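You operate a simulated robot arm through the tools that you are given. There is no shell and no other tool. Be economical: measure what you need, move in short steps, check, and stop when the job is done.

Carry out the task below with a simulated robot arm. There is one attempt and no reset: what you move stays moved.

## Task
Put the chives in slot 1 of the tin rack and the basil in slot 3.
Fine: turn the carousel to reach each tin.
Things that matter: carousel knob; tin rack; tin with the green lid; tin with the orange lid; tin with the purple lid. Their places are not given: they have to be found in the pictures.

Only the result counts: the job must be done as asked and must still hold three seconds after the hand-in. Knocking over, shifting, dropping, spilling or breaking anything else fails it.

## Robot
A 6-joint arm with a two-finger parallel gripper, fixed in place. Base frame: the origin is at the foot of the arm, x ahead of it, y to its left, z up; the work surface is at about z = 0. Lengths are in m, angles in degrees, forces in N, time in s.
With the tool pointing down near the work surface it reaches from about 0.14 to 0.58 m from the base axis. Its first joint turns from -66.0 to 66.0 degrees. Payload 2.1 kg.
Tool frame: the origin (TCP) lies between the finger pads and is the grasp point; the fingertips stand 0.03 m ahead of it; z points along the fingers, y is the line along which they close. Largest opening 0.094 m; finger width 0.028, thickness 0.01; the body of the gripper, 0.05 by 0.096 m, starts 0.055 m behind the TCP.
Orientation is that of the tool frame in the base frame, as a unit quaternion [x, y, z, w]. With the fingers straight down and closing along the base's y, the tool's x points along the base's -x, its y along +y and its z along -z.

## Interface
- The arm moves only by the tool nudge_tool. Its argument "steps" is a list that holds one entry, the list of rows, each a list of 7 numbers: the finger opening in m, from 0 to 0.094, then the shift along the tool's x, y, z in m, then the turn, a rotation vector about the tool's x, y, z in rad. In form: [[[gripper, x, y, z, rx, ry, rz], ...]]. A call has 1 to 8 rows; each row shifts and turns the commanded pose from where the row before left it, along the tool's axes as they then stand. Each row takes 0.2 s and may step no farther than 0.05 m and 8.6 degrees from the row before; otherwise, or with a gripper value out of range, the whole call is refused. A pose out of reach is approached as far as the arm can. The call stops where the force on the tool passes 70 N (or 10 N more than at its start, if that is more) or the arm is blocked; 0.2 s more then pass. Each finger travels about 0.072 m/s and halts on what it meets, pressing with about 26 N; the grip force reading is that of the motor and also rises with nothing between the fingers. The clock runs only during rows and for 0.2 s after the last one: add rows that do not move to give the fingers time. The reply holds the time, the measured pose of the TCP, the force on the tool along the base axes, the opening and the grip force, in the units named above and with some noise, with the torque about the TCP (base axes, N m) and any sound that the robot's microphone picked up.
- Cameras (640 x 400 px; columns grow to the right, rows downward): "scene" is fixed at [0.0459, -0.3587, 0.5011]; the picture's right is [0.87, -0.49, 0.00], its down [-0.19, -0.35, -0.92] and it looks along [0.45, 0.80, -0.40] (base axes); focal length 336 px, centre (320, 200). "wrist" rides on the gripper at [0.076, 0.014, -0.103] in the tool frame; the picture's right is [-0.18, 0.98, 0.00], its down [-0.75, -0.14, -0.64] and it looks along [-0.63, -0.12, 0.77] (tool axes); focal length 243 px, centre (320, 200).
- get_image(camera): a new picture of that camera. The clock stands still meanwhile.
- locate(camera, pixels): there is no depth. For up to 12 entries [column, row, z] of the newest picture of that camera ("zoom" is the newest enlarged one), the place [x, y] in the base frame at which the ray of that pixel passes the height z, good to about 0.002 m. The clock stands still meanwhile.
- enlarge(camera, box): a new picture of the part [left, top, right, bottom] of that camera's present view, enlarged. The clock stands still meanwhile.
- close_job(): hands the job in; it is judged then, once.

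Go step by step. Measure first, check grasps and placings, and put right what went wrong. The budget is 80 turns and 38 pictures, counting those below and the enlarged ones. Unless the task says otherwise, let go and move clear before handing in, and close with one line.

The tools are called after "Call:" by a JSON object that holds its "method" and its "body". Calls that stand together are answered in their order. nudge_tool: Moves the arm, as the interface text tells. Its arguments: {"type":"object","properties":{"steps":{"type":"array","items":{"type":"array","items":{"type":"array","items":{"type":"number"}}}}},"required":["steps"]} The other tools are called the same way: get_image (camera) takes a picture; locate (camera, pixels) gives the place at which the rays of pixels pass given heights; enlarge (camera, box) takes an enlarged picture of a part of a camera's view; close_job () hands the job in.

At the start:

```text
time: 0.0
tcp_pos: [0.2698, 0.1136, 0.3579]
orientation: [0.0, 1.0, 0.0, 0.001]
ft_force: [0.4, -0.1, -0.1]
wrist_torque: [0.03, 0.04, 0.01]
gripper_width: 0.0942
grasp_force: 0.1
```

scene: 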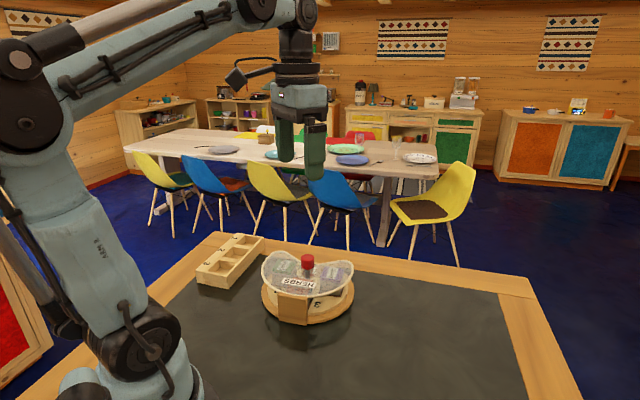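
wrist: 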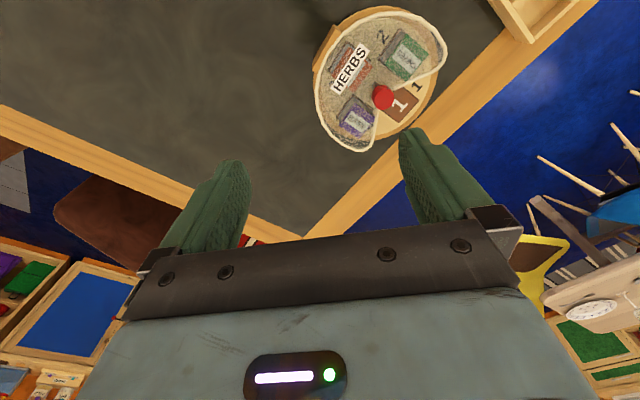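

The scene shows the carousel around (307,288) with a red knob at (308,262), and the rack at (230,260). I'll enlarge both views to read the labels.

Call:
{"method": "enlarge", "body": {"camera": "scene", "box": [180, 220, 372, 340]}}

Call:
{"method": "enlarge", "body": {"camera": "wrist", "box": [290, 0, 482, 160]}}

```text
3.33 times, centred on (276, 280) of scene
```

zoom: 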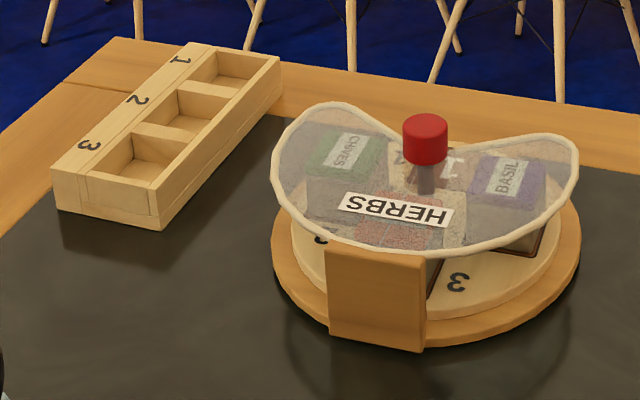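

```text
2.50 times, centred on (386, 80) of wrist
```

zoom: 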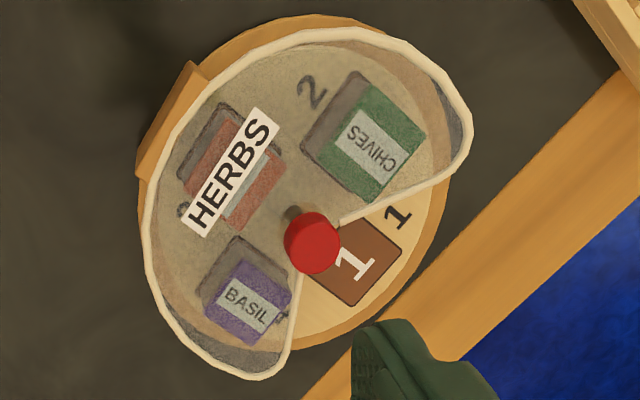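

The chives tin is green, the basil tin is purple and the orange one is under the HERBS sign. A clear cover leaves one open sector, where the empty bay 1 is. I'll triangulate the knob, disc, tins and rack from both cameras.

Call:
{"method": "locate", "body": {"camera": "wrist", "pixels": [[383, 97, 0.08], [383, 97, 0.1], [383, 97, 0.12], [407, 54, 0.05], [407, 54, 0.07], [356, 120, 0.05], [356, 120, 0.07], [401, 103, 0.02], [315, 70, 0.02], [436, 90, 0.02], [377, 7, 0.0], [540, 40, 0.03]]}}

Call:
{"method": "locate", "body": {"camera": "scene", "pixels": [[307.5, 261, 0.08], [307.5, 261, 0.1], [307.5, 261, 0.12], [284, 266, 0.05], [284, 266, 0.07], [332, 276, 0.05], [332, 276, 0.07], [320, 227, 0.02], [262, 290, 0.01], [354, 293, 0.01], [305, 324, 0.0], [229, 288.5, 0.0]]}}

```text
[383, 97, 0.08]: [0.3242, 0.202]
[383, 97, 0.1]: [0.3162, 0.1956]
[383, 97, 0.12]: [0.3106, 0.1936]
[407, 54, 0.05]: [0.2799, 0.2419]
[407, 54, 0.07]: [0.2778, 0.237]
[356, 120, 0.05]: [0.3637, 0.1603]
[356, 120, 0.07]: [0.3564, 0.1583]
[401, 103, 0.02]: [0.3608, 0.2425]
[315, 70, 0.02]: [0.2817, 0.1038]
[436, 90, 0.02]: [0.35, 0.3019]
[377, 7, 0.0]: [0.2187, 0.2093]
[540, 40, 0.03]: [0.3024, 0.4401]
```

```text
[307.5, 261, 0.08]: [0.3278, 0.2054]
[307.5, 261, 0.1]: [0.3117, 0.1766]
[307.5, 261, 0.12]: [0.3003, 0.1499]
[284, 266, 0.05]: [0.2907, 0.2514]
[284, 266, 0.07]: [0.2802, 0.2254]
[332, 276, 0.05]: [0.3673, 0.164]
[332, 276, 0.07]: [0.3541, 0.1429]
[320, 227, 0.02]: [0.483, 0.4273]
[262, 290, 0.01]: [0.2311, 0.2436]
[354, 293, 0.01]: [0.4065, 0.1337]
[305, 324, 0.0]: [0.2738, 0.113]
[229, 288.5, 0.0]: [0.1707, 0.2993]
```

The knob top comes out at about (0.324, 0.203, 0.082) and the opening faces +x+y. I'll pull the tool back and over for a better wrist view of the carousel and rack.

Call:
{"method": "nudge_tool", "body": {"steps": [[[0.094, 0.03, 0.03, 0, 0, 0, 0], [0.094, 0.03, 0.03, 0, 0, 0, 0], [0.094, 0.03, 0.03, 0, 0, 0, 0], [0.094, 0, 0.03, 0, 0, 0, 0], [0.094, 0, 0, 0, 0, 0, 0]]]}}

Call:
{"method": "get_image", "body": {"camera": "wrist"}}

```text
time: 1.2
tcp_pos: [0.1797, 0.2368, 0.3559]
orientation: [0.0, 1.0, 0.001, 0.001]
ft_force: [0.3, 0.9, 1.8]
wrist_torque: [-0.01, -0.04, -0.02]
gripper_width: 0.094
grasp_force: 0.0
```

```text
33 pictures are left
```

wrist: 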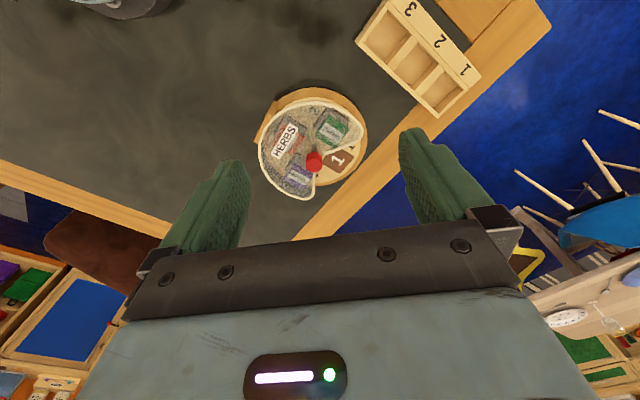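

Both the carousel (314,160) and the rack (420,60) are in view now, so I'll enlarge each one for measuring.

Call:
{"method": "enlarge", "body": {"camera": "wrist", "box": [345, 0, 489, 120]}}

Call:
{"method": "enlarge", "body": {"camera": "scene", "box": [250, 240, 362, 330]}}

Call:
{"method": "enlarge", "body": {"camera": "wrist", "box": [245, 80, 375, 210]}}

```text
3.33 times, centred on (417, 60) of wrist
```

zoom: 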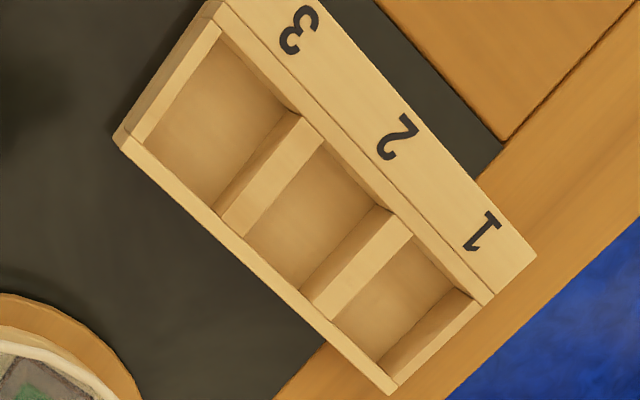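

```text
4.44 times, centred on (306, 285) of scene
```

zoom: 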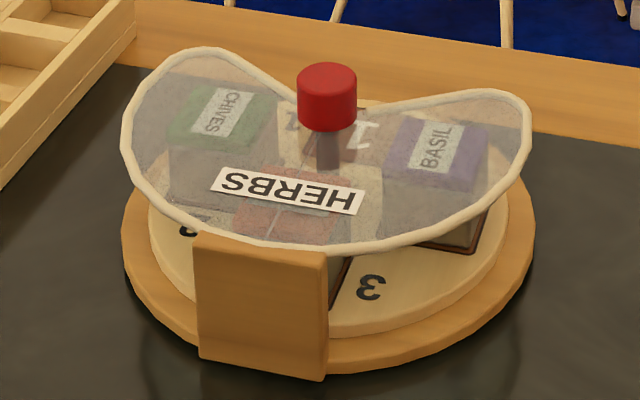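

```text
3.08 times, centred on (310, 145) of wrist
```

zoom: 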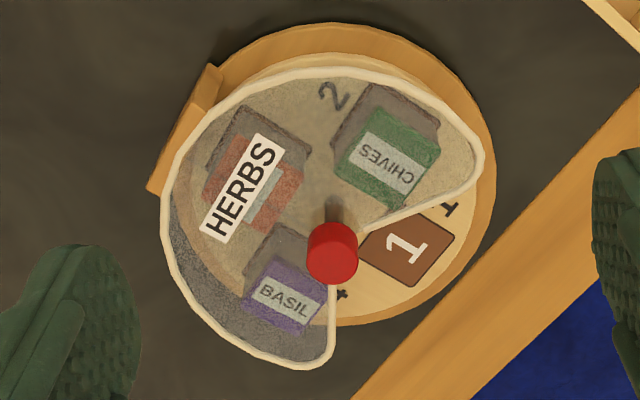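

I'll measure the rack's corners and slots, and the carousel features, at candidate heights.

Call:
{"method": "locate", "body": {"camera": "wrist", "pixels": [[355.5, 40.5, 0.03], [355.5, 40.5, 0.04], [437.5, 118.5, 0.03], [437.5, 118.5, 0.04], [481.5, 77, 0.04], [384, 1, 0.04], [384, 38, 0.005], [417, 68, 0.005], [442, 92, 0.005]]}}

Call:
{"method": "locate", "body": {"camera": "scene", "pixels": [[228, 276, 0.03], [228, 276, 0.04], [228, 276, 0.05], [264, 238, 0.03], [264, 238, 0.04], [308, 254, 0.1], [308, 270, 0.08], [307, 277, 0.03], [307, 277, 0.02]]}}

Call:
{"method": "locate", "body": {"camera": "zoom", "pixels": [[332, 245, 0.09], [332, 255, 0.09], [332, 205, 0.03], [388, 165, 0.055], [287, 298, 0.055], [408, 248, 0.022], [484, 160, 0.065], [328, 365, 0.065], [165, 210, 0.065], [358, 228, 0.065], [332, 268, 0.065], [253, 185, 0.055]]}}

```text
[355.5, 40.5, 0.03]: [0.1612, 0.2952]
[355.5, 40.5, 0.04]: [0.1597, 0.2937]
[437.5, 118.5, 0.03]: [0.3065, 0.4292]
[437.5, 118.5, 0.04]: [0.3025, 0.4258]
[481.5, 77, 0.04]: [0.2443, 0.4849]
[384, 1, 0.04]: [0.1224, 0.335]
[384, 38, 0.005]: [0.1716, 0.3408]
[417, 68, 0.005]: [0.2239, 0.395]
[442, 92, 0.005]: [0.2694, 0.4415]
```

```text
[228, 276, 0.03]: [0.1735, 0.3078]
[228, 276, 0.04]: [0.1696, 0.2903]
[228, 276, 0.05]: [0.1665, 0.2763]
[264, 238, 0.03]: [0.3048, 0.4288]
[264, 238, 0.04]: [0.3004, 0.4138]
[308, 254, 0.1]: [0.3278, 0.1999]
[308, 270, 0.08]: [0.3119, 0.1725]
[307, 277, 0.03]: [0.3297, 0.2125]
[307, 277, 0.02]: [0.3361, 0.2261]
```

```text
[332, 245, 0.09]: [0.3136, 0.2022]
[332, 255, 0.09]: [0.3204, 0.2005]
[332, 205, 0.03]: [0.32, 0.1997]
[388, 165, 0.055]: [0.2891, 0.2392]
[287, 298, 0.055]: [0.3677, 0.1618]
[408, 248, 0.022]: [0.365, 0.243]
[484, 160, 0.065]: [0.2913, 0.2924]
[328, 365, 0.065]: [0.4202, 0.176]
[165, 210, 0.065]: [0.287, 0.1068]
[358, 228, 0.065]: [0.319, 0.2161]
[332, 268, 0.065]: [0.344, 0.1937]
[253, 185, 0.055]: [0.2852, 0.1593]
```

The knob axis is near (0.322, 0.201) with its top around z 0.09, and the rack rim is around 0.035. I'll hover above the knob to refine this from closer.

Call:
{"method": "nudge_tool", "body": {"steps": [[[0.094, -0.0355, -0.009, 0.03, 0, 0, 0], [0.094, -0.0355, -0.009, 0.03, 0, 0, 0], [0.094, -0.0355, -0.009, 0.03, 0, 0, 0], [0.094, -0.0355, -0.009, 0.03, 0, 0, 0], [0.094, 0, 0, 0.03, 0, 0, 0], [0.094, 0, 0, 0, 0, 0, 0]]]}}

Call:
{"method": "get_image", "body": {"camera": "wrist"}}

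```text
time: 2.6
tcp_pos: [0.3219, 0.1975, 0.2072]
orientation: [0.0, 1.0, 0.002, 0.001]
ft_force: [-0.1, -1.0, 0.1]
wrist_torque: [-0.03, -0.01, 0.02]
gripper_width: 0.0939
grasp_force: 0.1
```

```text
29 pictures are left
```

wrist: 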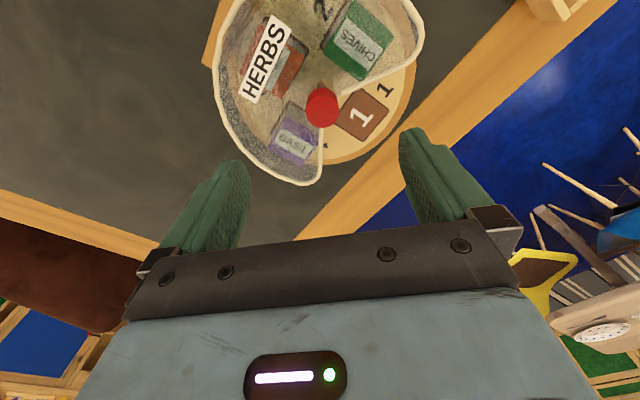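

The knob is at (322,106), and tins, cover and bay are clear. I'll locate these features at candidate heights.

Call:
{"method": "locate", "body": {"camera": "wrist", "pixels": [[322, 101, 0.08], [322, 101, 0.09], [322, 101, 0.1], [360, 42, 0.05], [360, 42, 0.06], [293, 146, 0.05], [293, 146, 0.06], [363, 117, 0.022], [424, 18, 0.07], [305, 185, 0.07], [345, 96, 0.07], [322, 126, 0.07]]}}

Call:
{"method": "enlarge", "body": {"camera": "wrist", "box": [210, 0, 434, 190]}}

```text
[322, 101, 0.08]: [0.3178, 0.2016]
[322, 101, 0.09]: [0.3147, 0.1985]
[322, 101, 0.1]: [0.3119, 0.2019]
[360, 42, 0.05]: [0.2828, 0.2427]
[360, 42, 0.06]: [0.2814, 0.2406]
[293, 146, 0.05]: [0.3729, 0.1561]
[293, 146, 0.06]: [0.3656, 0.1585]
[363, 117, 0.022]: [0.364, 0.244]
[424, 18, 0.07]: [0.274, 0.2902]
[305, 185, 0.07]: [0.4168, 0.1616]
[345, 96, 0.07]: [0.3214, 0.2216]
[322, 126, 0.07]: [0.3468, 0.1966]
```

```text
2.11 times, centred on (322, 95) of wrist
```

zoom: 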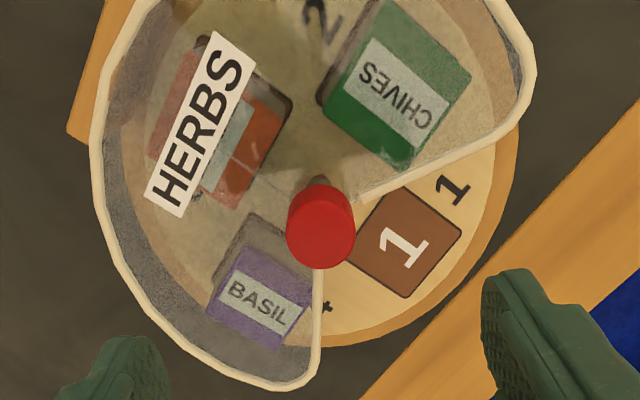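

The knob's top face centre is near wrist (322,113) and scene (307.6,257.3). I'll triangulate it, along with the stem foot.

Call:
{"method": "locate", "body": {"camera": "wrist", "pixels": [[322, 113, 0.08], [322, 113, 0.09], [322, 113, 0.1], [338, 112, 0.09], [306, 112, 0.09]]}}

Call:
{"method": "locate", "body": {"camera": "scene", "pixels": [[307.6, 257.3, 0.08], [307.6, 257.3, 0.09], [307.6, 257.3, 0.1], [307.6, 257.3, 0.11]]}}

```text
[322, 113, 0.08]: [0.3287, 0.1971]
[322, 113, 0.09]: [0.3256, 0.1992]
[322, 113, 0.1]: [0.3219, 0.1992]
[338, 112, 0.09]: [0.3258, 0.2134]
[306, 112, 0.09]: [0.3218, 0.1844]
```

```text
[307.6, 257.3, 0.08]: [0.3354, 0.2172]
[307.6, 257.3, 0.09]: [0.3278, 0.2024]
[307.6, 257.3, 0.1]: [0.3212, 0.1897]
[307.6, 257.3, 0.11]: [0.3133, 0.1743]
```

The knob top is at about (0.3245, 0.199, 0.092), which matches the midpoint of the chives and basil tins. I'll centre over it, pre-turn the tool -45° and come down to just above the knob.

Call:
{"method": "nudge_tool", "body": {"steps": [[[0.07, -0.0026, 0.0017, 0.0, 0, 0, 0], [0.07, 0, 0, 0.01, 0, 0, -0.131], [0.07, 0, 0, 0.01, 0, 0, -0.131], [0.07, 0, 0, 0.01, 0, 0, -0.131], [0.07, 0, 0, 0.01, 0, 0, -0.131], [0.07, 0, 0, 0.01, 0, 0, -0.131], [0.07, 0, 0, 0.01, 0, 0, -0.131], [0.07, 0, 0, 0, 0, 0, 0]]]}}

Call:
{"method": "get_image", "body": {"camera": "wrist"}}

```text
time: 4.4
tcp_pos: [0.3244, 0.1998, 0.1467]
orientation: [-0.384, 0.923, 0.001, 0.0]
ft_force: [-0.6, -0.6, -0.4]
wrist_torque: [0.03, -0.02, 0.03]
gripper_width: 0.0701
grasp_force: 0.0
```

```text
27 pictures are left
```

wrist: 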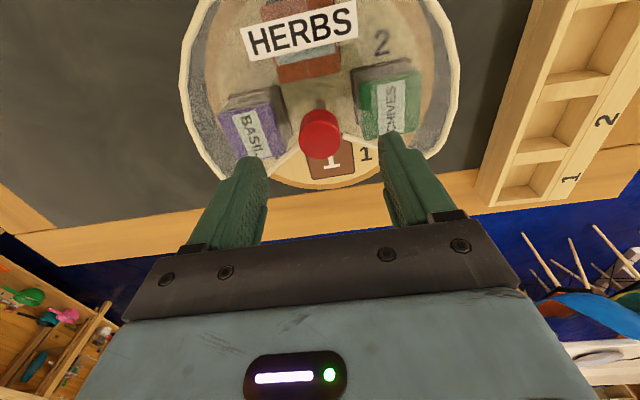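

The knob sits centred between the fingers at (320,133). I'll lower to TCP z 0.106 and close on it.

Call:
{"method": "nudge_tool", "body": {"steps": [[[0.07, 0, 0, 0.02, 0, 0, 0], [0.07, 0, 0, 0.02, 0, 0, 0], [0.05, 0, 0, 0, 0, 0, 0], [0.02, 0, 0, 0, 0, 0, 0], [0.02, 0, 0, 0, 0, 0, 0], [0.02, 0, 0, 0, 0, 0, 0]]]}}

```text
time: 5.8
tcp_pos: [0.3223, 0.2, 0.1052]
orientation: [-0.384, 0.923, -0.001, 0.001]
ft_force: [3.5, -5.3, 0.7]
wrist_torque: [0.27, -0.12, -0.01]
gripper_width: 0.0295
grasp_force: 25.6
```

The knob is gripped at width 0.0295. I'll start turning clockwise and watch the torque.

Call:
{"method": "nudge_tool", "body": {"steps": [[[0.02, 0, 0, 0, 0, 0, 0.131], [0.02, 0, 0, 0, 0, 0, 0.131], [0.02, 0, 0, 0, 0, 0, 0.131]]]}}

Call:
{"method": "get_image", "body": {"camera": "scene"}}

```text
time: 6.6
tcp_pos: [0.3235, 0.2019, 0.1061]
orientation: [-0.194, 0.981, 0.0, 0.0]
ft_force: [-0.2, 0.0, -0.7]
wrist_torque: [-0.06, -0.09, -0.05]
gripper_width: 0.0294
grasp_force: 26.7
```

```text
26 pictures are left
```

scene: 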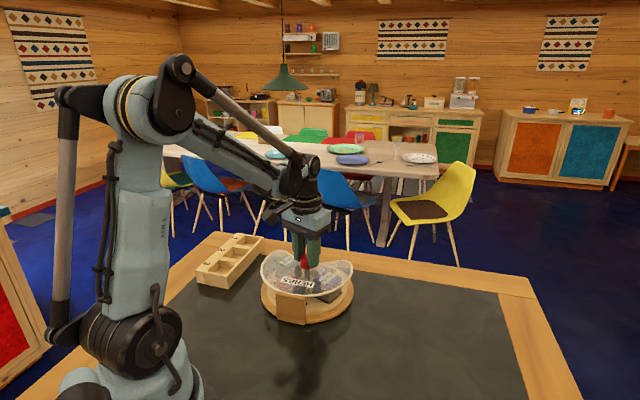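

The turn went freely with no counter-torque. I'll take the rest of the roughly 90° and then check the tins with an enlarged view.

Call:
{"method": "nudge_tool", "body": {"steps": [[[0.02, 0, 0, 0, 0, 0, 0.131], [0.02, 0, 0, 0, 0, 0, 0.131], [0.02, 0, 0, 0, 0, 0, 0.131], [0.02, 0, 0, 0, 0, 0, 0.131], [0.02, 0, 0, 0, 0, 0, 0.131], [0.02, 0, 0, 0, 0, 0, 0.131], [0.02, 0, 0, 0, 0, 0, 0.131], [0.02, 0, 0, 0, 0, 0, 0.131]]]}}

Call:
{"method": "enlarge", "body": {"camera": "scene", "box": [250, 230, 362, 330]}}

```text
time: 8.4
tcp_pos: [0.3238, 0.1999, 0.1061]
orientation: [0.323, 0.946, 0.001, 0.001]
ft_force: [0.5, 0.5, -3.0]
wrist_torque: [0.01, -0.16, 0.01]
gripper_width: 0.0295
grasp_force: 25.6
```

```text
4.00 times, centred on (306, 280) of scene
```

zoom: 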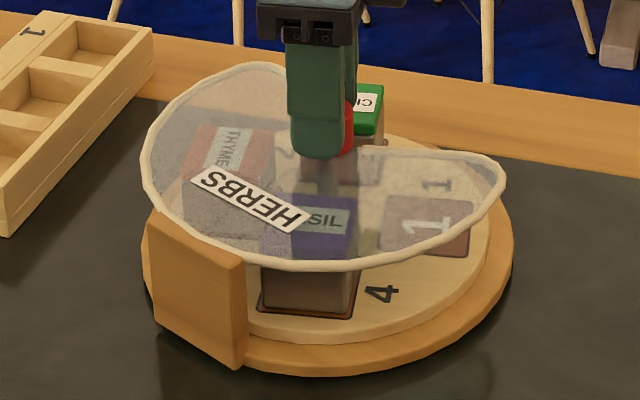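

The chives tin is now in the open sector, but the wooden post has moved left, from about columns 278–308 to 263–288. The base itself seems to have turned during the last rows. I'll let go, rise and look from above.

Call:
{"method": "nudge_tool", "body": {"steps": [[[0.04, 0, 0, 0, 0, 0, 0], [0.07, 0, 0, 0, 0, 0, 0], [0.07, 0, 0, 0, 0, 0, 0], [0.07, 0, 0, -0.03, 0, 0, 0], [0.07, 0, 0, -0.04, 0, 0, 0], [0.07, 0, 0, -0.04, 0, 0, 0], [0.07, 0, 0, 0, 0, 0, 0]]]}}

Call:
{"method": "enlarge", "body": {"camera": "wrist", "box": [200, 0, 440, 190]}}

Call:
{"method": "enlarge", "body": {"camera": "scene", "box": [250, 230, 362, 330]}}

```text
time: 10.0
tcp_pos: [0.3221, 0.1984, 0.2202]
orientation: [0.322, 0.947, 0.0, 0.0]
ft_force: [-0.6, -1.0, -0.5]
wrist_torque: [0.02, 0.02, 0.04]
gripper_width: 0.0701
grasp_force: 0.0
```

```text
2.11 times, centred on (320, 95) of wrist
```

zoom: 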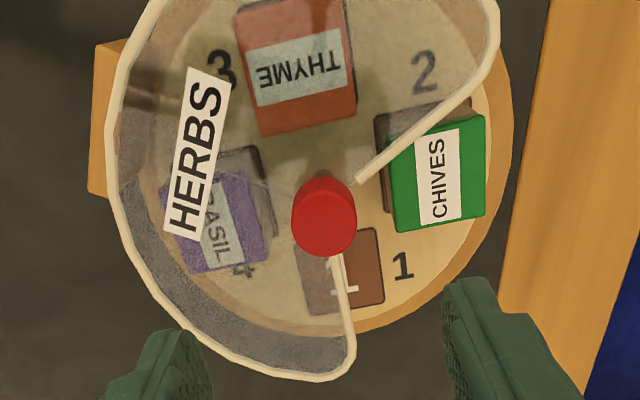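

```text
4.00 times, centred on (306, 280) of scene
```

zoom: 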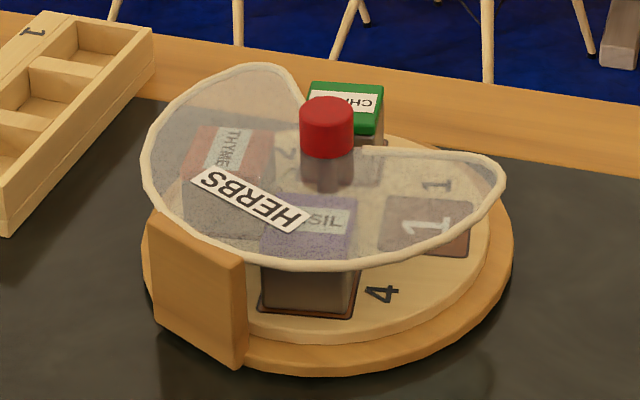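

Everything is visible now: chives at zoom (440,175), cover edge tips at (495,45) and (350,365), post at (105,120). I'll locate these to get the angles of the disc and the cover.

Call:
{"method": "enlarge", "body": {"camera": "wrist", "box": [200, 0, 440, 190]}}

Call:
{"method": "locate", "body": {"camera": "zoom", "pixels": [[323, 218, 0.092], [440, 173, 0.058], [219, 237, 0.058], [297, 77, 0.058], [360, 180, 0.065], [495, 45, 0.065], [337, 262, 0.065], [353, 350, 0.065], [123, 40, 0.04], [92, 190, 0.02], [340, 270, 0.022], [196, 153, 0.065]]}}

```text
2.11 times, centred on (320, 95) of wrist
```

zoom: 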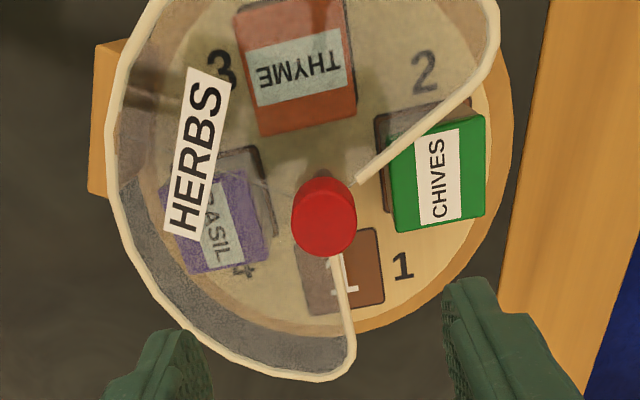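

```text
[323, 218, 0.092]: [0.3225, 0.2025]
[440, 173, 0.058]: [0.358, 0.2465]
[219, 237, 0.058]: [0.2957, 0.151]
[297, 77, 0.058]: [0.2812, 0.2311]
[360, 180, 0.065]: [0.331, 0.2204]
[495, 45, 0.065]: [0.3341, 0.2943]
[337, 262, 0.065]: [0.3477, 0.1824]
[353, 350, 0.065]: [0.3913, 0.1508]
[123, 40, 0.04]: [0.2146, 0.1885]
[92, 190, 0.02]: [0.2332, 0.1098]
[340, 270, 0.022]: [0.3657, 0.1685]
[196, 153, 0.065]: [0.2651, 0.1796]
```

The disc puts chives at about 53°, while the cover and base have turned about -24°, so the opening is now centred near 23°. My fingertips at z 0.075 may have rubbed the cover rim, so I'll check the cover height by triangulating the HERBS label.

Call:
{"method": "locate", "body": {"camera": "scene", "pixels": [[288.5, 280, 0.05], [288.5, 280, 0.06], [288.5, 280, 0.07], [288.5, 280, 0.08], [333.5, 267.5, 0.06], [333.5, 267.5, 0.07], [333.5, 267.5, 0.08]]}}

Call:
{"method": "locate", "body": {"camera": "zoom", "pixels": [[196, 153, 0.06], [196, 153, 0.07], [196, 153, 0.075], [196, 153, 0.08], [335, 258, 0.07], [335, 258, 0.075], [335, 258, 0.08]]}}

```text
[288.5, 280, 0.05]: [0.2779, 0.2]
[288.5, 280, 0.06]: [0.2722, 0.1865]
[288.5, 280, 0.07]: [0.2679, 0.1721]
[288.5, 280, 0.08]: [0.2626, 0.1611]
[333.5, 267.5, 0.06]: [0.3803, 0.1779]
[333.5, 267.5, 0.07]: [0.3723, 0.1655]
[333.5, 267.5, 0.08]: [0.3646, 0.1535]
```

```text
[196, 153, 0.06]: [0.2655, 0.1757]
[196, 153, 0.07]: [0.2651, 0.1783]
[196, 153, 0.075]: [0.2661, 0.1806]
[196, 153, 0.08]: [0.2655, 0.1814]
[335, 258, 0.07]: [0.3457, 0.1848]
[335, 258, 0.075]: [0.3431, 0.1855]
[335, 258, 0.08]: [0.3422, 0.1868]
```

The cover is at about z 0.066, so my fingertips at 0.075 were close to its rim. Next I'll grip higher (fingertips about 0.081) and turn slower, which should move only the disc. First I'll unwind the wrist by -60° and lower to above the knob.

Call:
{"method": "nudge_tool", "body": {"steps": [[[0.07, 0, 0, 0.01, 0, 0, -0.131], [0.07, 0, 0, 0.01, 0, 0, -0.131], [0.07, 0, 0, 0.01, 0, 0, -0.131], [0.07, 0, 0, 0.01, 0, 0, -0.131], [0.07, 0, 0, 0.01, 0, 0, -0.131], [0.07, 0, 0, 0.01, 0, 0, -0.131], [0.07, 0, 0, 0.01, 0, 0, -0.131], [0.07, 0, 0, 0.01, 0, 0, -0.131]]]}}

```text
time: 11.8
tcp_pos: [0.3249, 0.2001, 0.1366]
orientation: [-0.198, 0.98, 0.0, 0.001]
ft_force: [0.9, 0.8, -0.1]
wrist_torque: [0.0, 0.0, 0.02]
gripper_width: 0.0703
grasp_force: 0.0
```

The tool is centred at (0.325, 0.200). I'll lower to TCP z 0.111, close gently, and do a slow 12° test turn.

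Call:
{"method": "nudge_tool", "body": {"steps": [[[0.07, 0, 0, 0.0255, 0, 0, 0], [0.05, 0, 0, 0, 0, 0, 0], [0.027, 0, 0, 0, 0, 0, 0], [0.027, 0, 0, 0, 0, 0, 0], [0.027, 0, 0, 0, 0, 0, 0.05], [0.027, 0, 0, 0, 0, 0, 0.05], [0.027, 0, 0, 0, 0, 0, 0.05], [0.027, 0, 0, 0, 0, 0, 0.05]]]}}

Call:
{"method": "enlarge", "body": {"camera": "scene", "box": [250, 230, 362, 330]}}

```text
time: 13.6
tcp_pos: [0.3232, 0.2006, 0.1116]
orientation: [-0.097, 0.995, 0.001, 0.001]
ft_force: [0.3, -2.5, 0.0]
wrist_torque: [-0.25, -0.07, 0.04]
gripper_width: 0.0293
grasp_force: 26.4
```

```text
4.00 times, centred on (306, 280) of scene
```

zoom: 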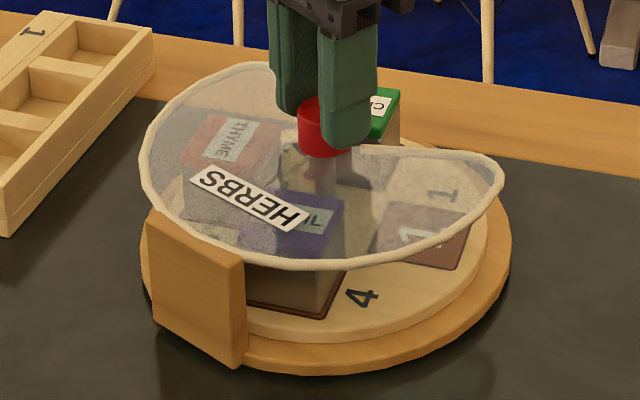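

Only the disc turned: the post is unmoved at zoom (150–245) and the bay labels shifted. I'll continue slowly for another 20° to centre chives in the opening, then release and rise.

Call:
{"method": "nudge_tool", "body": {"steps": [[[0.027, 0, 0, 0, 0, 0, 0.05], [0.027, 0, 0, 0, 0, 0, 0.05], [0.027, 0, 0, 0, 0, 0, 0.05], [0.027, 0, 0, 0, 0, 0, 0.05], [0.027, 0, 0, 0, 0, 0, 0.05], [0.027, 0, 0, 0, 0, 0, 0.05], [0.027, 0, 0, 0, 0, 0, 0.05], [0.027, 0, 0, 0, 0, 0, 0]]]}}

Call:
{"method": "nudge_tool", "body": {"steps": [[[0.05, 0, 0, 0, 0, 0, 0], [0.07, 0, 0, 0, 0, 0, 0], [0.07, 0, 0, -0.02, 0, 0, 0], [0.094, 0, 0, -0.04, 0, 0, 0], [0.094, 0, 0, -0.04, 0, 0, 0], [0.094, 0, 0, 0, 0, 0, 0]]]}}

Call:
{"method": "enlarge", "body": {"camera": "wrist", "box": [200, 0, 440, 190]}}

```text
time: 15.4
tcp_pos: [0.3244, 0.199, 0.1106]
orientation: [0.079, 0.997, 0.0, 0.001]
ft_force: [0.6, -1.6, -0.4]
wrist_torque: [0.03, -0.35, -0.01]
gripper_width: 0.0295
grasp_force: 25.9
```

```text
time: 16.8
tcp_pos: [0.3255, 0.1998, 0.2116]
orientation: [0.077, 0.997, 0.001, 0.0]
ft_force: [-0.8, -0.3, 0.4]
wrist_torque: [-0.02, 0.0, -0.03]
gripper_width: 0.0941
grasp_force: 0.1
```

```text
2.11 times, centred on (320, 95) of wrist
```

zoom: 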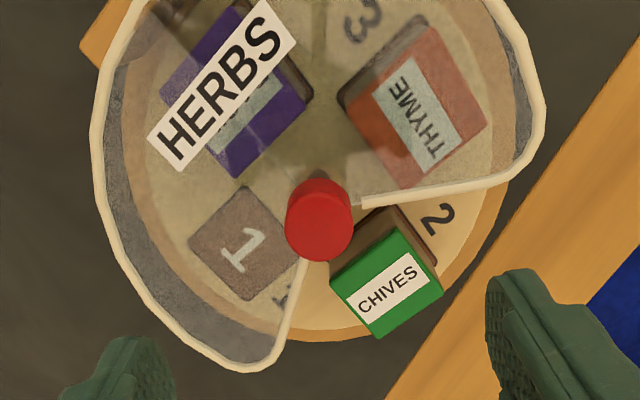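

Chives is centred in the opening at zoom (387,284). I'll measure its lid corners, and triangulate its top height with the scene camera.

Call:
{"method": "locate", "body": {"camera": "zoom", "pixels": [[387, 284, 0.055], [387, 284, 0.06], [387, 284, 0.065], [387, 284, 0.07], [329, 283, 0.06], [396, 230, 0.06], [444, 286, 0.06], [377, 338, 0.06], [319, 230, 0.092], [320, 219, 0.092], [540, 105, 0.066], [265, 368, 0.066]]}}

Call:
{"method": "enlarge", "body": {"camera": "scene", "box": [250, 230, 362, 330]}}

```text
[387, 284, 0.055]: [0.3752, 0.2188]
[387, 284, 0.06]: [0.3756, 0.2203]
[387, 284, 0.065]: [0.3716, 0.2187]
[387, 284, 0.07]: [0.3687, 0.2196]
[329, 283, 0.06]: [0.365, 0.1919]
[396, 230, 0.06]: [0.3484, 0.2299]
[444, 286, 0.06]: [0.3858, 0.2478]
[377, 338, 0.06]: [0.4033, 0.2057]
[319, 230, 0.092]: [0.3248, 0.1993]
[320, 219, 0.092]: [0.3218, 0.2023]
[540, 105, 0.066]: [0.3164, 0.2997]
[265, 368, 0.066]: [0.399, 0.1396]
```

```text
4.00 times, centred on (306, 280) of scene
```

zoom: 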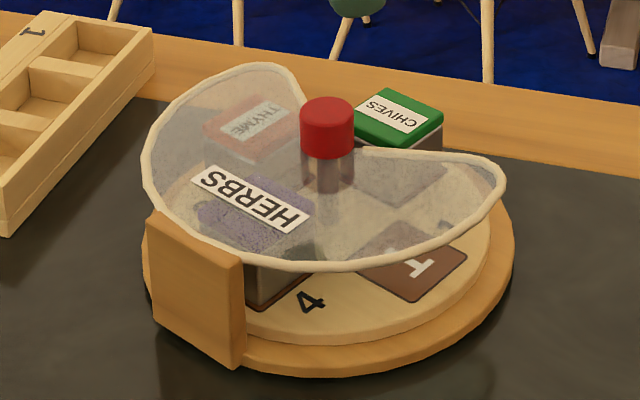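

I'll triangulate the lid height from its scene centre at zoom (398,113).

Call:
{"method": "locate", "body": {"camera": "zoom", "pixels": [[398, 113, 0.05], [398, 113, 0.055], [398, 113, 0.06], [398, 113, 0.065], [398, 113, 0.07]]}}

```text
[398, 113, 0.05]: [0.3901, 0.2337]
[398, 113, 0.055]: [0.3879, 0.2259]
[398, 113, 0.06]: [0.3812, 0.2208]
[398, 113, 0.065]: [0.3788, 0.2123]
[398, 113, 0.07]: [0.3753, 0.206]
```

The lid top is at z ≈ 0.060, centred at (0.376, 0.220), 42 mm square and oriented about 24°. I'll turn the tool -33°, move over the tin and stop at z ≈ 0.11 for a check.

Call:
{"method": "nudge_tool", "body": {"steps": [[[0.07, 0, 0, 0, 0, 0, -0.115], [0.07, 0, 0, 0, 0, 0, -0.115], [0.07, 0, 0, 0, 0, 0, -0.115], [0.07, 0, 0, 0, 0, 0, -0.115], [0.07, 0, 0, 0, 0, 0, -0.115], [0.07, -0.0272, -0.001, 0.035, 0, 0, 0], [0.07, -0.0272, -0.001, 0.035, 0, 0, 0], [0.07, 0, 0, 0.02, 0, 0, 0]]]}}

Call:
{"method": "get_image", "body": {"camera": "wrist"}}

```text
time: 18.6
tcp_pos: [0.3752, 0.22, 0.1211]
orientation: [-0.209, 0.978, 0.0, 0.001]
ft_force: [0.2, -0.2, -0.7]
wrist_torque: [0.0, 0.0, -0.02]
gripper_width: 0.0699
grasp_force: 0.1
```

```text
18 pictures are left
```

wrist: 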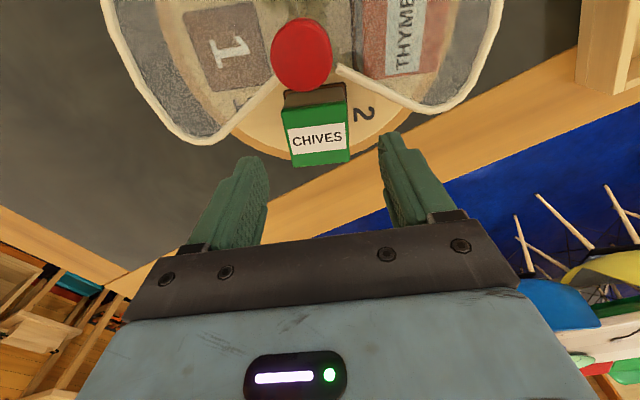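

The CHIVES tin sits squarely between the fingers. I'll lower to z 0.080 and close on the top centimetre.

Call:
{"method": "nudge_tool", "body": {"steps": [[[0.07, 0, 0, 0.0215, 0, 0, 0], [0.07, 0, 0, 0.0195, 0, 0, 0], [0.06, 0, 0, 0, 0, 0, 0], [0.05, 0, 0, 0, 0, 0, 0], [0.035, 0, 0, 0, 0, 0, 0], [0.035, 0, 0, 0, 0, 0, 0]]]}}

Call:
{"method": "enlarge", "body": {"camera": "scene", "box": [250, 210, 390, 310]}}

```text
time: 20.0
tcp_pos: [0.3744, 0.2204, 0.0812]
orientation: [-0.208, 0.978, 0.0, 0.001]
ft_force: [-0.7, 0.1, -0.5]
wrist_torque: [-0.01, 0.0, 0.01]
gripper_width: 0.0441
grasp_force: 25.7
```

```text
4.00 times, centred on (320, 260) of scene
```

zoom: 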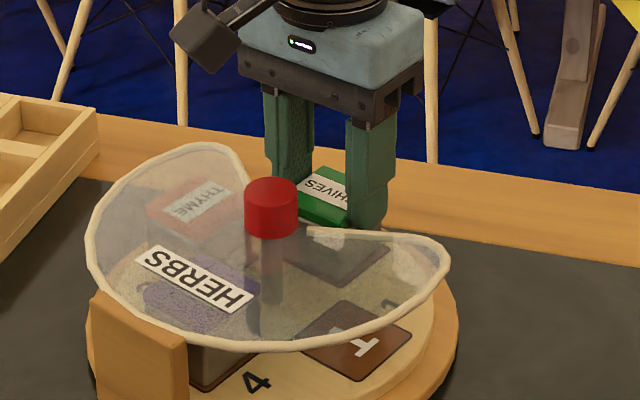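

The tin is gripped at width 0.044. I'll lift straight up and check that it comes along.

Call:
{"method": "nudge_tool", "body": {"steps": [[[0.035, 0, 0, -0.01, 0, 0, 0], [0.035, 0, 0, -0.02, 0, 0, 0], [0.035, 0, 0, -0.03, 0, 0, 0], [0.035, 0, 0, -0.03, 0, 0, 0], [0.035, 0, 0, -0.02, 0, 0, 0], [0.035, 0, 0, 0, 0, 0, 0]]]}}

Call:
{"method": "enlarge", "body": {"camera": "scene", "box": [250, 150, 410, 310]}}

```text
time: 21.4
tcp_pos: [0.3759, 0.2217, 0.191]
orientation: [-0.208, 0.978, 0.0, 0.001]
ft_force: [-0.5, -0.6, -0.6]
wrist_torque: [-0.04, 0.0, -0.02]
gripper_width: 0.0438
grasp_force: 25.8
```

```text
2.50 times, centred on (330, 230) of scene
```

zoom: 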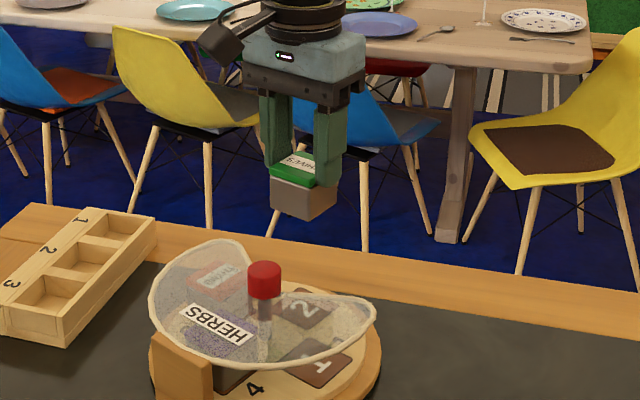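

The tin is held cleanly. I'll move toward the front of the rack, aligning the tool to the rack angle (about 43°), and take a close look at the slots.

Call:
{"method": "nudge_tool", "body": {"steps": [[[0.035, 0.0071, 0.0462, 0, 0, 0, 0], [0.035, 0.0071, 0.0462, 0, 0, 0, 0], [0.035, 0.0071, 0.0462, 0, 0, 0, 0], [0.035, 0, 0, 0, 0, 0, -0.11], [0.035, 0, 0, 0, 0, 0, -0.11], [0.035, 0, 0, 0, 0, 0, -0.11], [0.035, 0, 0, 0, 0, 0, 0]]]}}

Call:
{"method": "get_image", "body": {"camera": "wrist"}}

```text
time: 23.0
tcp_pos: [0.2994, 0.338, 0.1911]
orientation: [-0.366, 0.931, 0.0, 0.001]
ft_force: [0.7, 0.0, -0.5]
wrist_torque: [0.0, 0.0, 0.0]
gripper_width: 0.0442
grasp_force: 26.0
```

```text
15 pictures are left
```

wrist: 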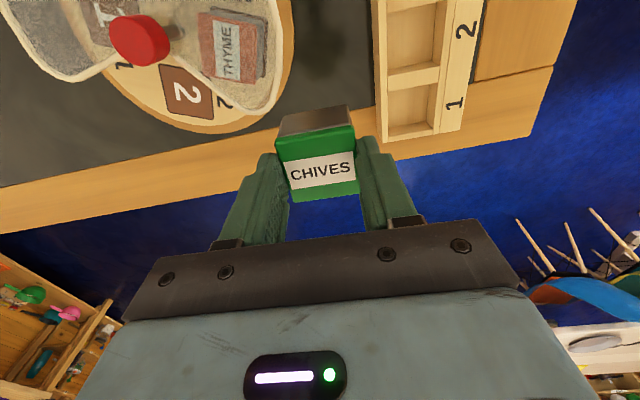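

Call:
{"method": "enlarge", "body": {"camera": "wrist", "box": [350, 0, 500, 160]}}

```text
2.50 times, centred on (425, 80) of wrist
```

zoom: 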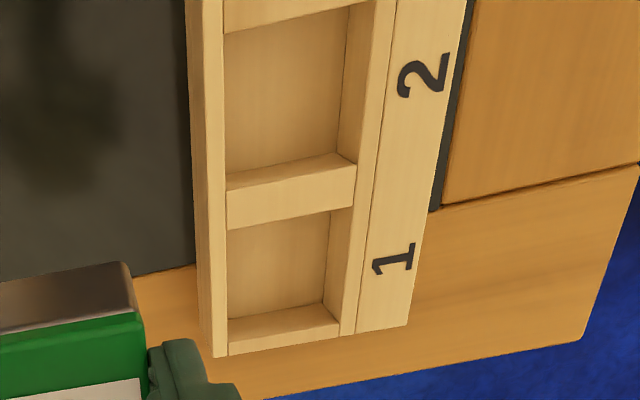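

Slot 1 is clearly visible in the enlargement. I'll locate its rim corners and its visible floor corners.

Call:
{"method": "locate", "body": {"camera": "zoom", "pixels": [[228, 229, 0.035], [355, 206, 0.035], [340, 323, 0.035], [228, 344, 0.035], [214, 357, 0.035], [340, 335, 0.035], [408, 324, 0.035], [323, 303, 0.005], [228, 318, 0.005], [205, 150, 0.035], [226, 190, 0.005], [357, 163, 0.005]]}}

```text
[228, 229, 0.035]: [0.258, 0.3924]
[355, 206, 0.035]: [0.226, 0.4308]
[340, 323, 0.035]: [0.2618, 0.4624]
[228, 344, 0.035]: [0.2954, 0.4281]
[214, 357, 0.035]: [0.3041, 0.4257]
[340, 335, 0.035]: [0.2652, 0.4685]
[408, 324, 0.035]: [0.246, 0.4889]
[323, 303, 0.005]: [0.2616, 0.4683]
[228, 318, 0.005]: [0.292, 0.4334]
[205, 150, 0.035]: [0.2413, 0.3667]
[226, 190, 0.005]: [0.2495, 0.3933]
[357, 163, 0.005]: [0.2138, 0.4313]
```

Slot 1's rim measures about 50 mm square, centred at about (0.260, 0.4285), and the tool angle of 42.9° matches. I'll measure the tin's offset from the TCP in an enlargement before placing.

Call:
{"method": "enlarge", "body": {"camera": "wrist", "box": [255, 90, 415, 220]}}

```text
3.08 times, centred on (335, 155) of wrist
```

zoom: 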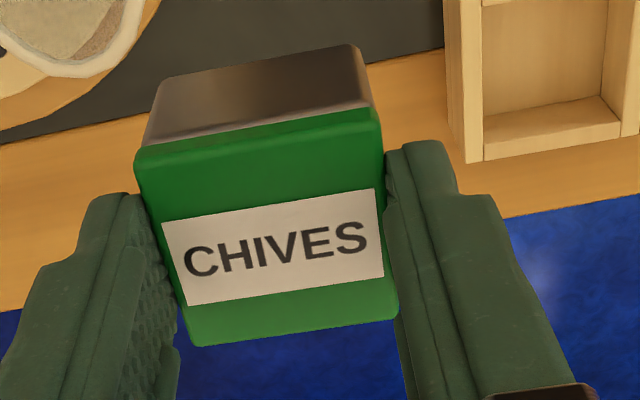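

Locating the label corners at lid height (z 0.170), and the bottom edge of the tin at candidate heights.

Call:
{"method": "locate", "body": {"camera": "zoom", "pixels": [[163, 222, 0.17], [375, 188, 0.17], [384, 274, 0.17], [188, 305, 0.17], [140, 160, 0.17], [382, 118, 0.17], [160, 80, 0.125], [357, 45, 0.125], [160, 80, 0.132], [357, 45, 0.132]]}}

```text
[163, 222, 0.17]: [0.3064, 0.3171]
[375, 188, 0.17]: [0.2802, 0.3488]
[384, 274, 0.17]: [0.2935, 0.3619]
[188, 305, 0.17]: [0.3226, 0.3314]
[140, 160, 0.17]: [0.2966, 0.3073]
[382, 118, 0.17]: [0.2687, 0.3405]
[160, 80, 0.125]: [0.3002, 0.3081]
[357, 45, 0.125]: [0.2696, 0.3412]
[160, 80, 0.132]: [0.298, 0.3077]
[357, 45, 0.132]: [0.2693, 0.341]
```

The tin sits 2 mm ahead of the TCP, so the TCP target for slot 1 is (0.259, 0.4267). I'll move over it and lower to about 1 cm above the rim.

Call:
{"method": "nudge_tool", "body": {"steps": [[[0.035, -0.0154, 0.0463, 0, 0, 0, 0], [0.035, -0.0154, 0.0462, 0, 0, 0, 0], [0.035, 0, 0, 0, 0, 0, 0], [0.035, 0, 0, 0.03, 0, 0, 0], [0.035, 0, 0, 0.03, 0, 0, 0], [0.035, 0, 0, 0.024, 0, 0, 0], [0.035, 0, 0, 0, 0, 0, 0]]]}}

Call:
{"method": "enlarge", "body": {"camera": "scene", "box": [190, 180, 310, 300]}}

Call:
{"method": "get_image", "body": {"camera": "wrist"}}

```text
time: 24.6
tcp_pos: [0.2579, 0.4289, 0.105]
orientation: [-0.365, 0.931, 0.0, 0.001]
ft_force: [0.6, 0.1, -0.4]
wrist_torque: [-0.01, -0.04, -0.02]
gripper_width: 0.044
grasp_force: 25.6
```

```text
3.33 times, centred on (250, 240) of scene
```

zoom: 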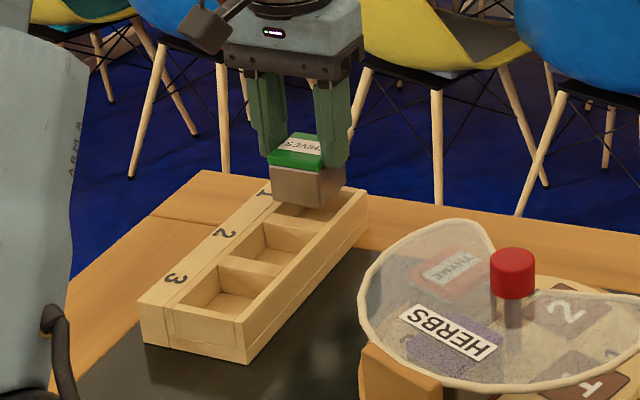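

```text
11 pictures are left
```

wrist: 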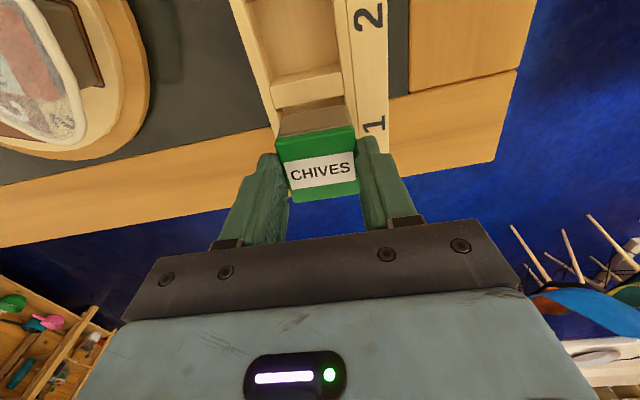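

The tin is over slot 1, though readings put it about 2 mm too far along +tool y. I'll correct by -1.5 mm and lower gently into the slot, watching force.

Call:
{"method": "nudge_tool", "body": {"steps": [[[0.035, 0.0003, -0.0015, 0, 0, 0, 0], [0.035, 0, 0, 0.005, 0, 0, 0], [0.035, 0, 0, 0.004, 0, 0, 0], [0.035, 0, 0, 0.004, 0, 0, 0], [0.035, 0, 0, 0.003, 0, 0, 0], [0.035, 0, 0, 0, 0, 0, 0]]]}}

```text
time: 26.0
tcp_pos: [0.2583, 0.4266, 0.0879]
orientation: [-0.365, 0.931, 0.001, 0.002]
ft_force: [-0.7, 0.3, -1.3]
wrist_torque: [0.0, 0.04, 0.04]
gripper_width: 0.0441
grasp_force: 26.2
```

There's no contact and the tin bottom is already below the rim. I'll continue down in small steps.

Call:
{"method": "nudge_tool", "body": {"steps": [[[0.035, 0, 0, 0.004, 0, 0, 0], [0.035, 0, 0, 0.004, 0, 0, 0], [0.035, 0, 0, 0.004, 0, 0, 0], [0.035, 0, 0, 0.003, 0, 0, 0], [0.035, 0, 0, 0.002, 0, 0, 0], [0.035, 0, 0, 0, 0, 0, 0]]]}}

Call:
{"method": "enlarge", "body": {"camera": "scene", "box": [210, 190, 300, 280]}}

```text
time: 27.4
tcp_pos: [0.2584, 0.4254, 0.0748]
orientation: [-0.366, 0.931, 0.001, 0.001]
ft_force: [-0.8, -0.1, -1.1]
wrist_torque: [0.01, 0.02, 0.01]
gripper_width: 0.0442
grasp_force: 25.9
```

```text
4.44 times, centred on (255, 235) of scene
```

zoom: 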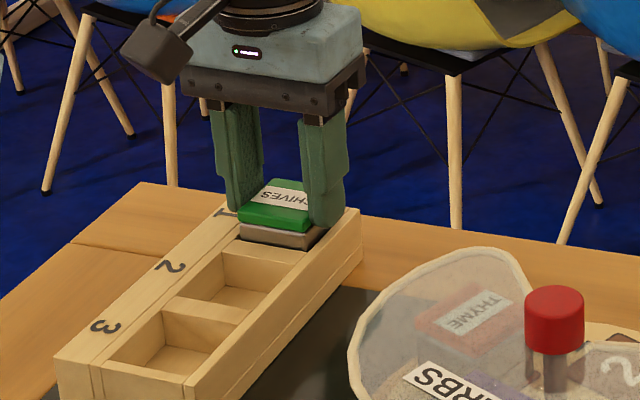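

The tin is inside slot 1 with about 2 cm still showing. I'll keep going in 2 mm steps.

Call:
{"method": "nudge_tool", "body": {"steps": [[[0.035, 0, 0, 0.002, 0, 0, 0], [0.035, 0, 0, 0.002, 0, 0, 0], [0.035, 0, 0, 0.002, 0, 0, 0], [0.035, 0, 0, 0, 0, 0, 0]]]}}

```text
time: 28.4
tcp_pos: [0.2594, 0.4261, 0.0669]
orientation: [-0.367, 0.93, 0.001, 0.002]
ft_force: [1.1, 3.3, 16.7]
wrist_torque: [0.1, -0.03, 0.01]
gripper_width: 0.0442
grasp_force: 25.6
```

There's about 17 N of upward contact at TCP z 0.067, so the tin is on the slot floor or within a millimetre of it. I'll ease up a hair, open, and rise.

Call:
{"method": "nudge_tool", "body": {"steps": [[[0.035, 0, 0, -0.001, 0, 0, 0], [0.05, 0, 0, 0, 0, 0, 0], [0.06, 0, 0, 0, 0, 0, 0], [0.06, 0, 0, 0, 0, 0, 0], [0.06, 0, 0, -0.02, 0, 0, 0], [0.06, 0, 0, -0.04, 0, 0, 0], [0.06, 0, 0, -0.05, 0, 0, 0], [0.06, 0, 0, -0.02, 0, 0, 0]]]}}

Call:
{"method": "enlarge", "body": {"camera": "scene", "box": [185, 220, 361, 330]}}

```text
time: 30.2
tcp_pos: [0.2588, 0.4283, 0.1986]
orientation: [-0.366, 0.931, 0.0, 0.001]
ft_force: [0.2, 0.1, 0.2]
wrist_torque: [-0.03, 0.0, -0.01]
gripper_width: 0.0601
grasp_force: 0.1
```

```text
3.64 times, centred on (273, 275) of scene
```

zoom: 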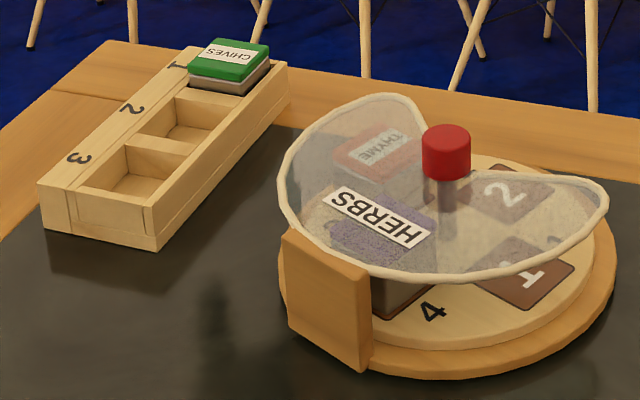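

Chives is seated in slot 1 and the rack hasn't moved. Now I'll return to the knob for the basil, unwinding the wrist so I can turn counter-clockwise and bring the base's unwanted turn back.

Call:
{"method": "nudge_tool", "body": {"steps": [[[0.07, 0.0215, -0.0424, 0, 0, 0, 0], [0.07, 0.0215, -0.0424, 0, 0, 0, 0], [0.07, 0.0215, -0.0424, 0, 0, 0, 0], [0.07, 0.0215, -0.0424, 0, 0, 0, 0], [0.07, 0.0215, -0.0424, 0, 0, 0, 0], [0.07, 0, 0, 0, 0, 0, 0.14], [0.07, 0, 0, 0, 0, 0, 0.14], [0.07, 0, 0, 0, 0, 0, 0.14]]]}}

Call:
{"method": "nudge_tool", "body": {"steps": [[[0.07, 0, 0, 0.01, 0, 0, 0.14], [0.07, 0, 0, 0.01, 0, 0, 0.14], [0.07, 0, 0, 0.01, 0, 0, 0.14], [0.07, 0, 0, 0.01, 0, 0, 0.14], [0.07, 0, 0, 0.01, 0, 0, 0.14], [0.07, 0, 0, 0.01, 0, 0, 0.14], [0.07, 0, 0, 0.005, 0, 0, 0.14], [0.07, 0, 0, 0, 0, 0, 0]]]}}

```text
time: 32.0
tcp_pos: [0.3243, 0.196, 0.1992]
orientation: [-0.163, 0.987, 0.0, 0.001]
ft_force: [0.1, 0.0, 0.3]
wrist_torque: [0.03, 0.02, 0.01]
gripper_width: 0.0698
grasp_force: 0.1
```

```text
time: 33.8
tcp_pos: [0.3245, 0.1963, 0.1324]
orientation: [0.32, 0.947, 0.0, 0.0]
ft_force: [-0.9, -0.4, -0.1]
wrist_torque: [-0.04, 0.01, -0.01]
gripper_width: 0.07
grasp_force: 0.1
```

The tool is aligned, with a 3.5 mm y error. I'll correct that, grip low as in the first turn, and turn 37° counter-clockwise at the original speed.

Call:
{"method": "nudge_tool", "body": {"steps": [[[0.07, 0.0021, 0.0028, 0.0, 0, 0, 0], [0.07, 0, 0, 0.0275, 0, 0, 0], [0.05, 0, 0, 0, 0, 0, 0], [0.02, 0, 0, 0, 0, 0, 0], [0.02, 0, 0, 0, 0, 0, 0], [0.02, 0, 0, 0, 0, 0, 0]]]}}

Call:
{"method": "nudge_tool", "body": {"steps": [[[0.02, 0, 0, 0, 0, 0, -0.131], [0.02, 0, 0, 0, 0, 0, -0.131], [0.02, 0, 0, 0, 0, 0, -0.131], [0.02, 0, 0, 0, 0, 0, -0.131], [0.02, 0, 0, 0, 0, 0, -0.131], [0.02, 0, 0, 0, 0, 0, -0.131]]]}}

Call:
{"method": "enlarge", "body": {"camera": "scene", "box": [250, 230, 362, 330]}}

```text
time: 35.2
tcp_pos: [0.3256, 0.1994, 0.1038]
orientation: [0.32, 0.947, 0.001, 0.001]
ft_force: [-2.8, -2.6, -0.7]
wrist_torque: [-0.54, 0.45, -0.05]
gripper_width: 0.0294
grasp_force: 25.9
```

```text
time: 36.6
tcp_pos: [0.3262, 0.1984, 0.1055]
orientation: [-0.069, 0.998, 0.001, 0.001]
ft_force: [0.1, -0.2, -0.6]
wrist_torque: [-0.02, -0.1, 0.02]
gripper_width: 0.0295
grasp_force: 26.4
```

```text
4.00 times, centred on (306, 280) of scene
```

zoom: 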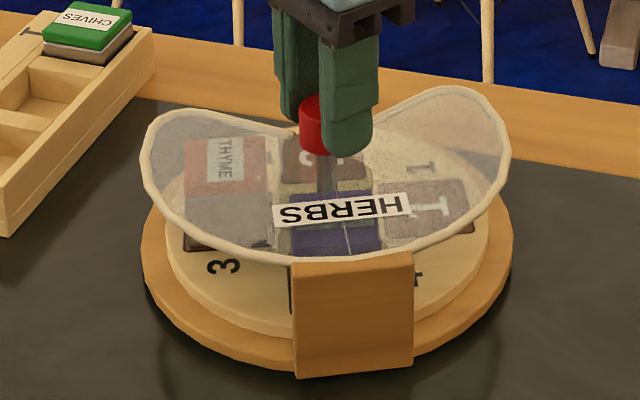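

The base followed this turn (the finger pushes the cover rim at its notch) and overshot: the post is at zoom 295–413, where its original place in this frame is 208–327. That contact is predictable, so I'll turn clockwise until the finger meets the notch's other edge and nudge it back, checking as I go.

Call:
{"method": "nudge_tool", "body": {"steps": [[[0.02, 0, 0, 0, 0, 0, 0.1], [0.02, 0, 0, 0, 0, 0, 0.1], [0.02, 0, 0, 0, 0, 0, 0.1], [0.02, 0, 0, 0, 0, 0, 0.1], [0.02, 0, 0, 0, 0, 0, 0.1], [0.02, 0, 0, 0, 0, 0, 0.1], [0.02, 0, 0, 0, 0, 0, 0.1], [0.02, 0, 0, 0, 0, 0, 0.1]]]}}

Call:
{"method": "enlarge", "body": {"camera": "scene", "box": [250, 230, 362, 330]}}

```text
time: 38.4
tcp_pos: [0.3256, 0.2002, 0.1065]
orientation: [0.327, 0.945, 0.0, 0.0]
ft_force: [0.4, -0.9, -1.3]
wrist_torque: [0.04, -0.14, 0.0]
gripper_width: 0.0295
grasp_force: 26.2
```

```text
4.00 times, centred on (306, 280) of scene
```

zoom: 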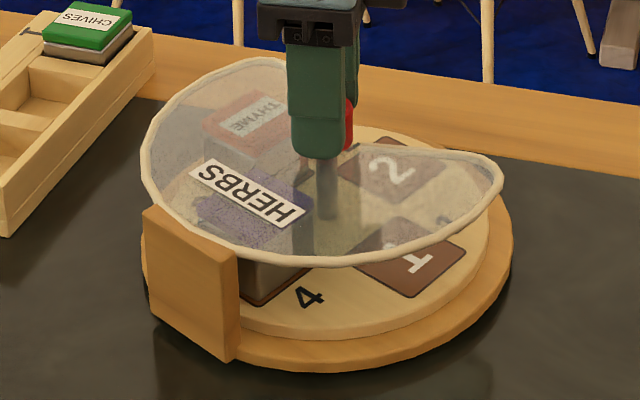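

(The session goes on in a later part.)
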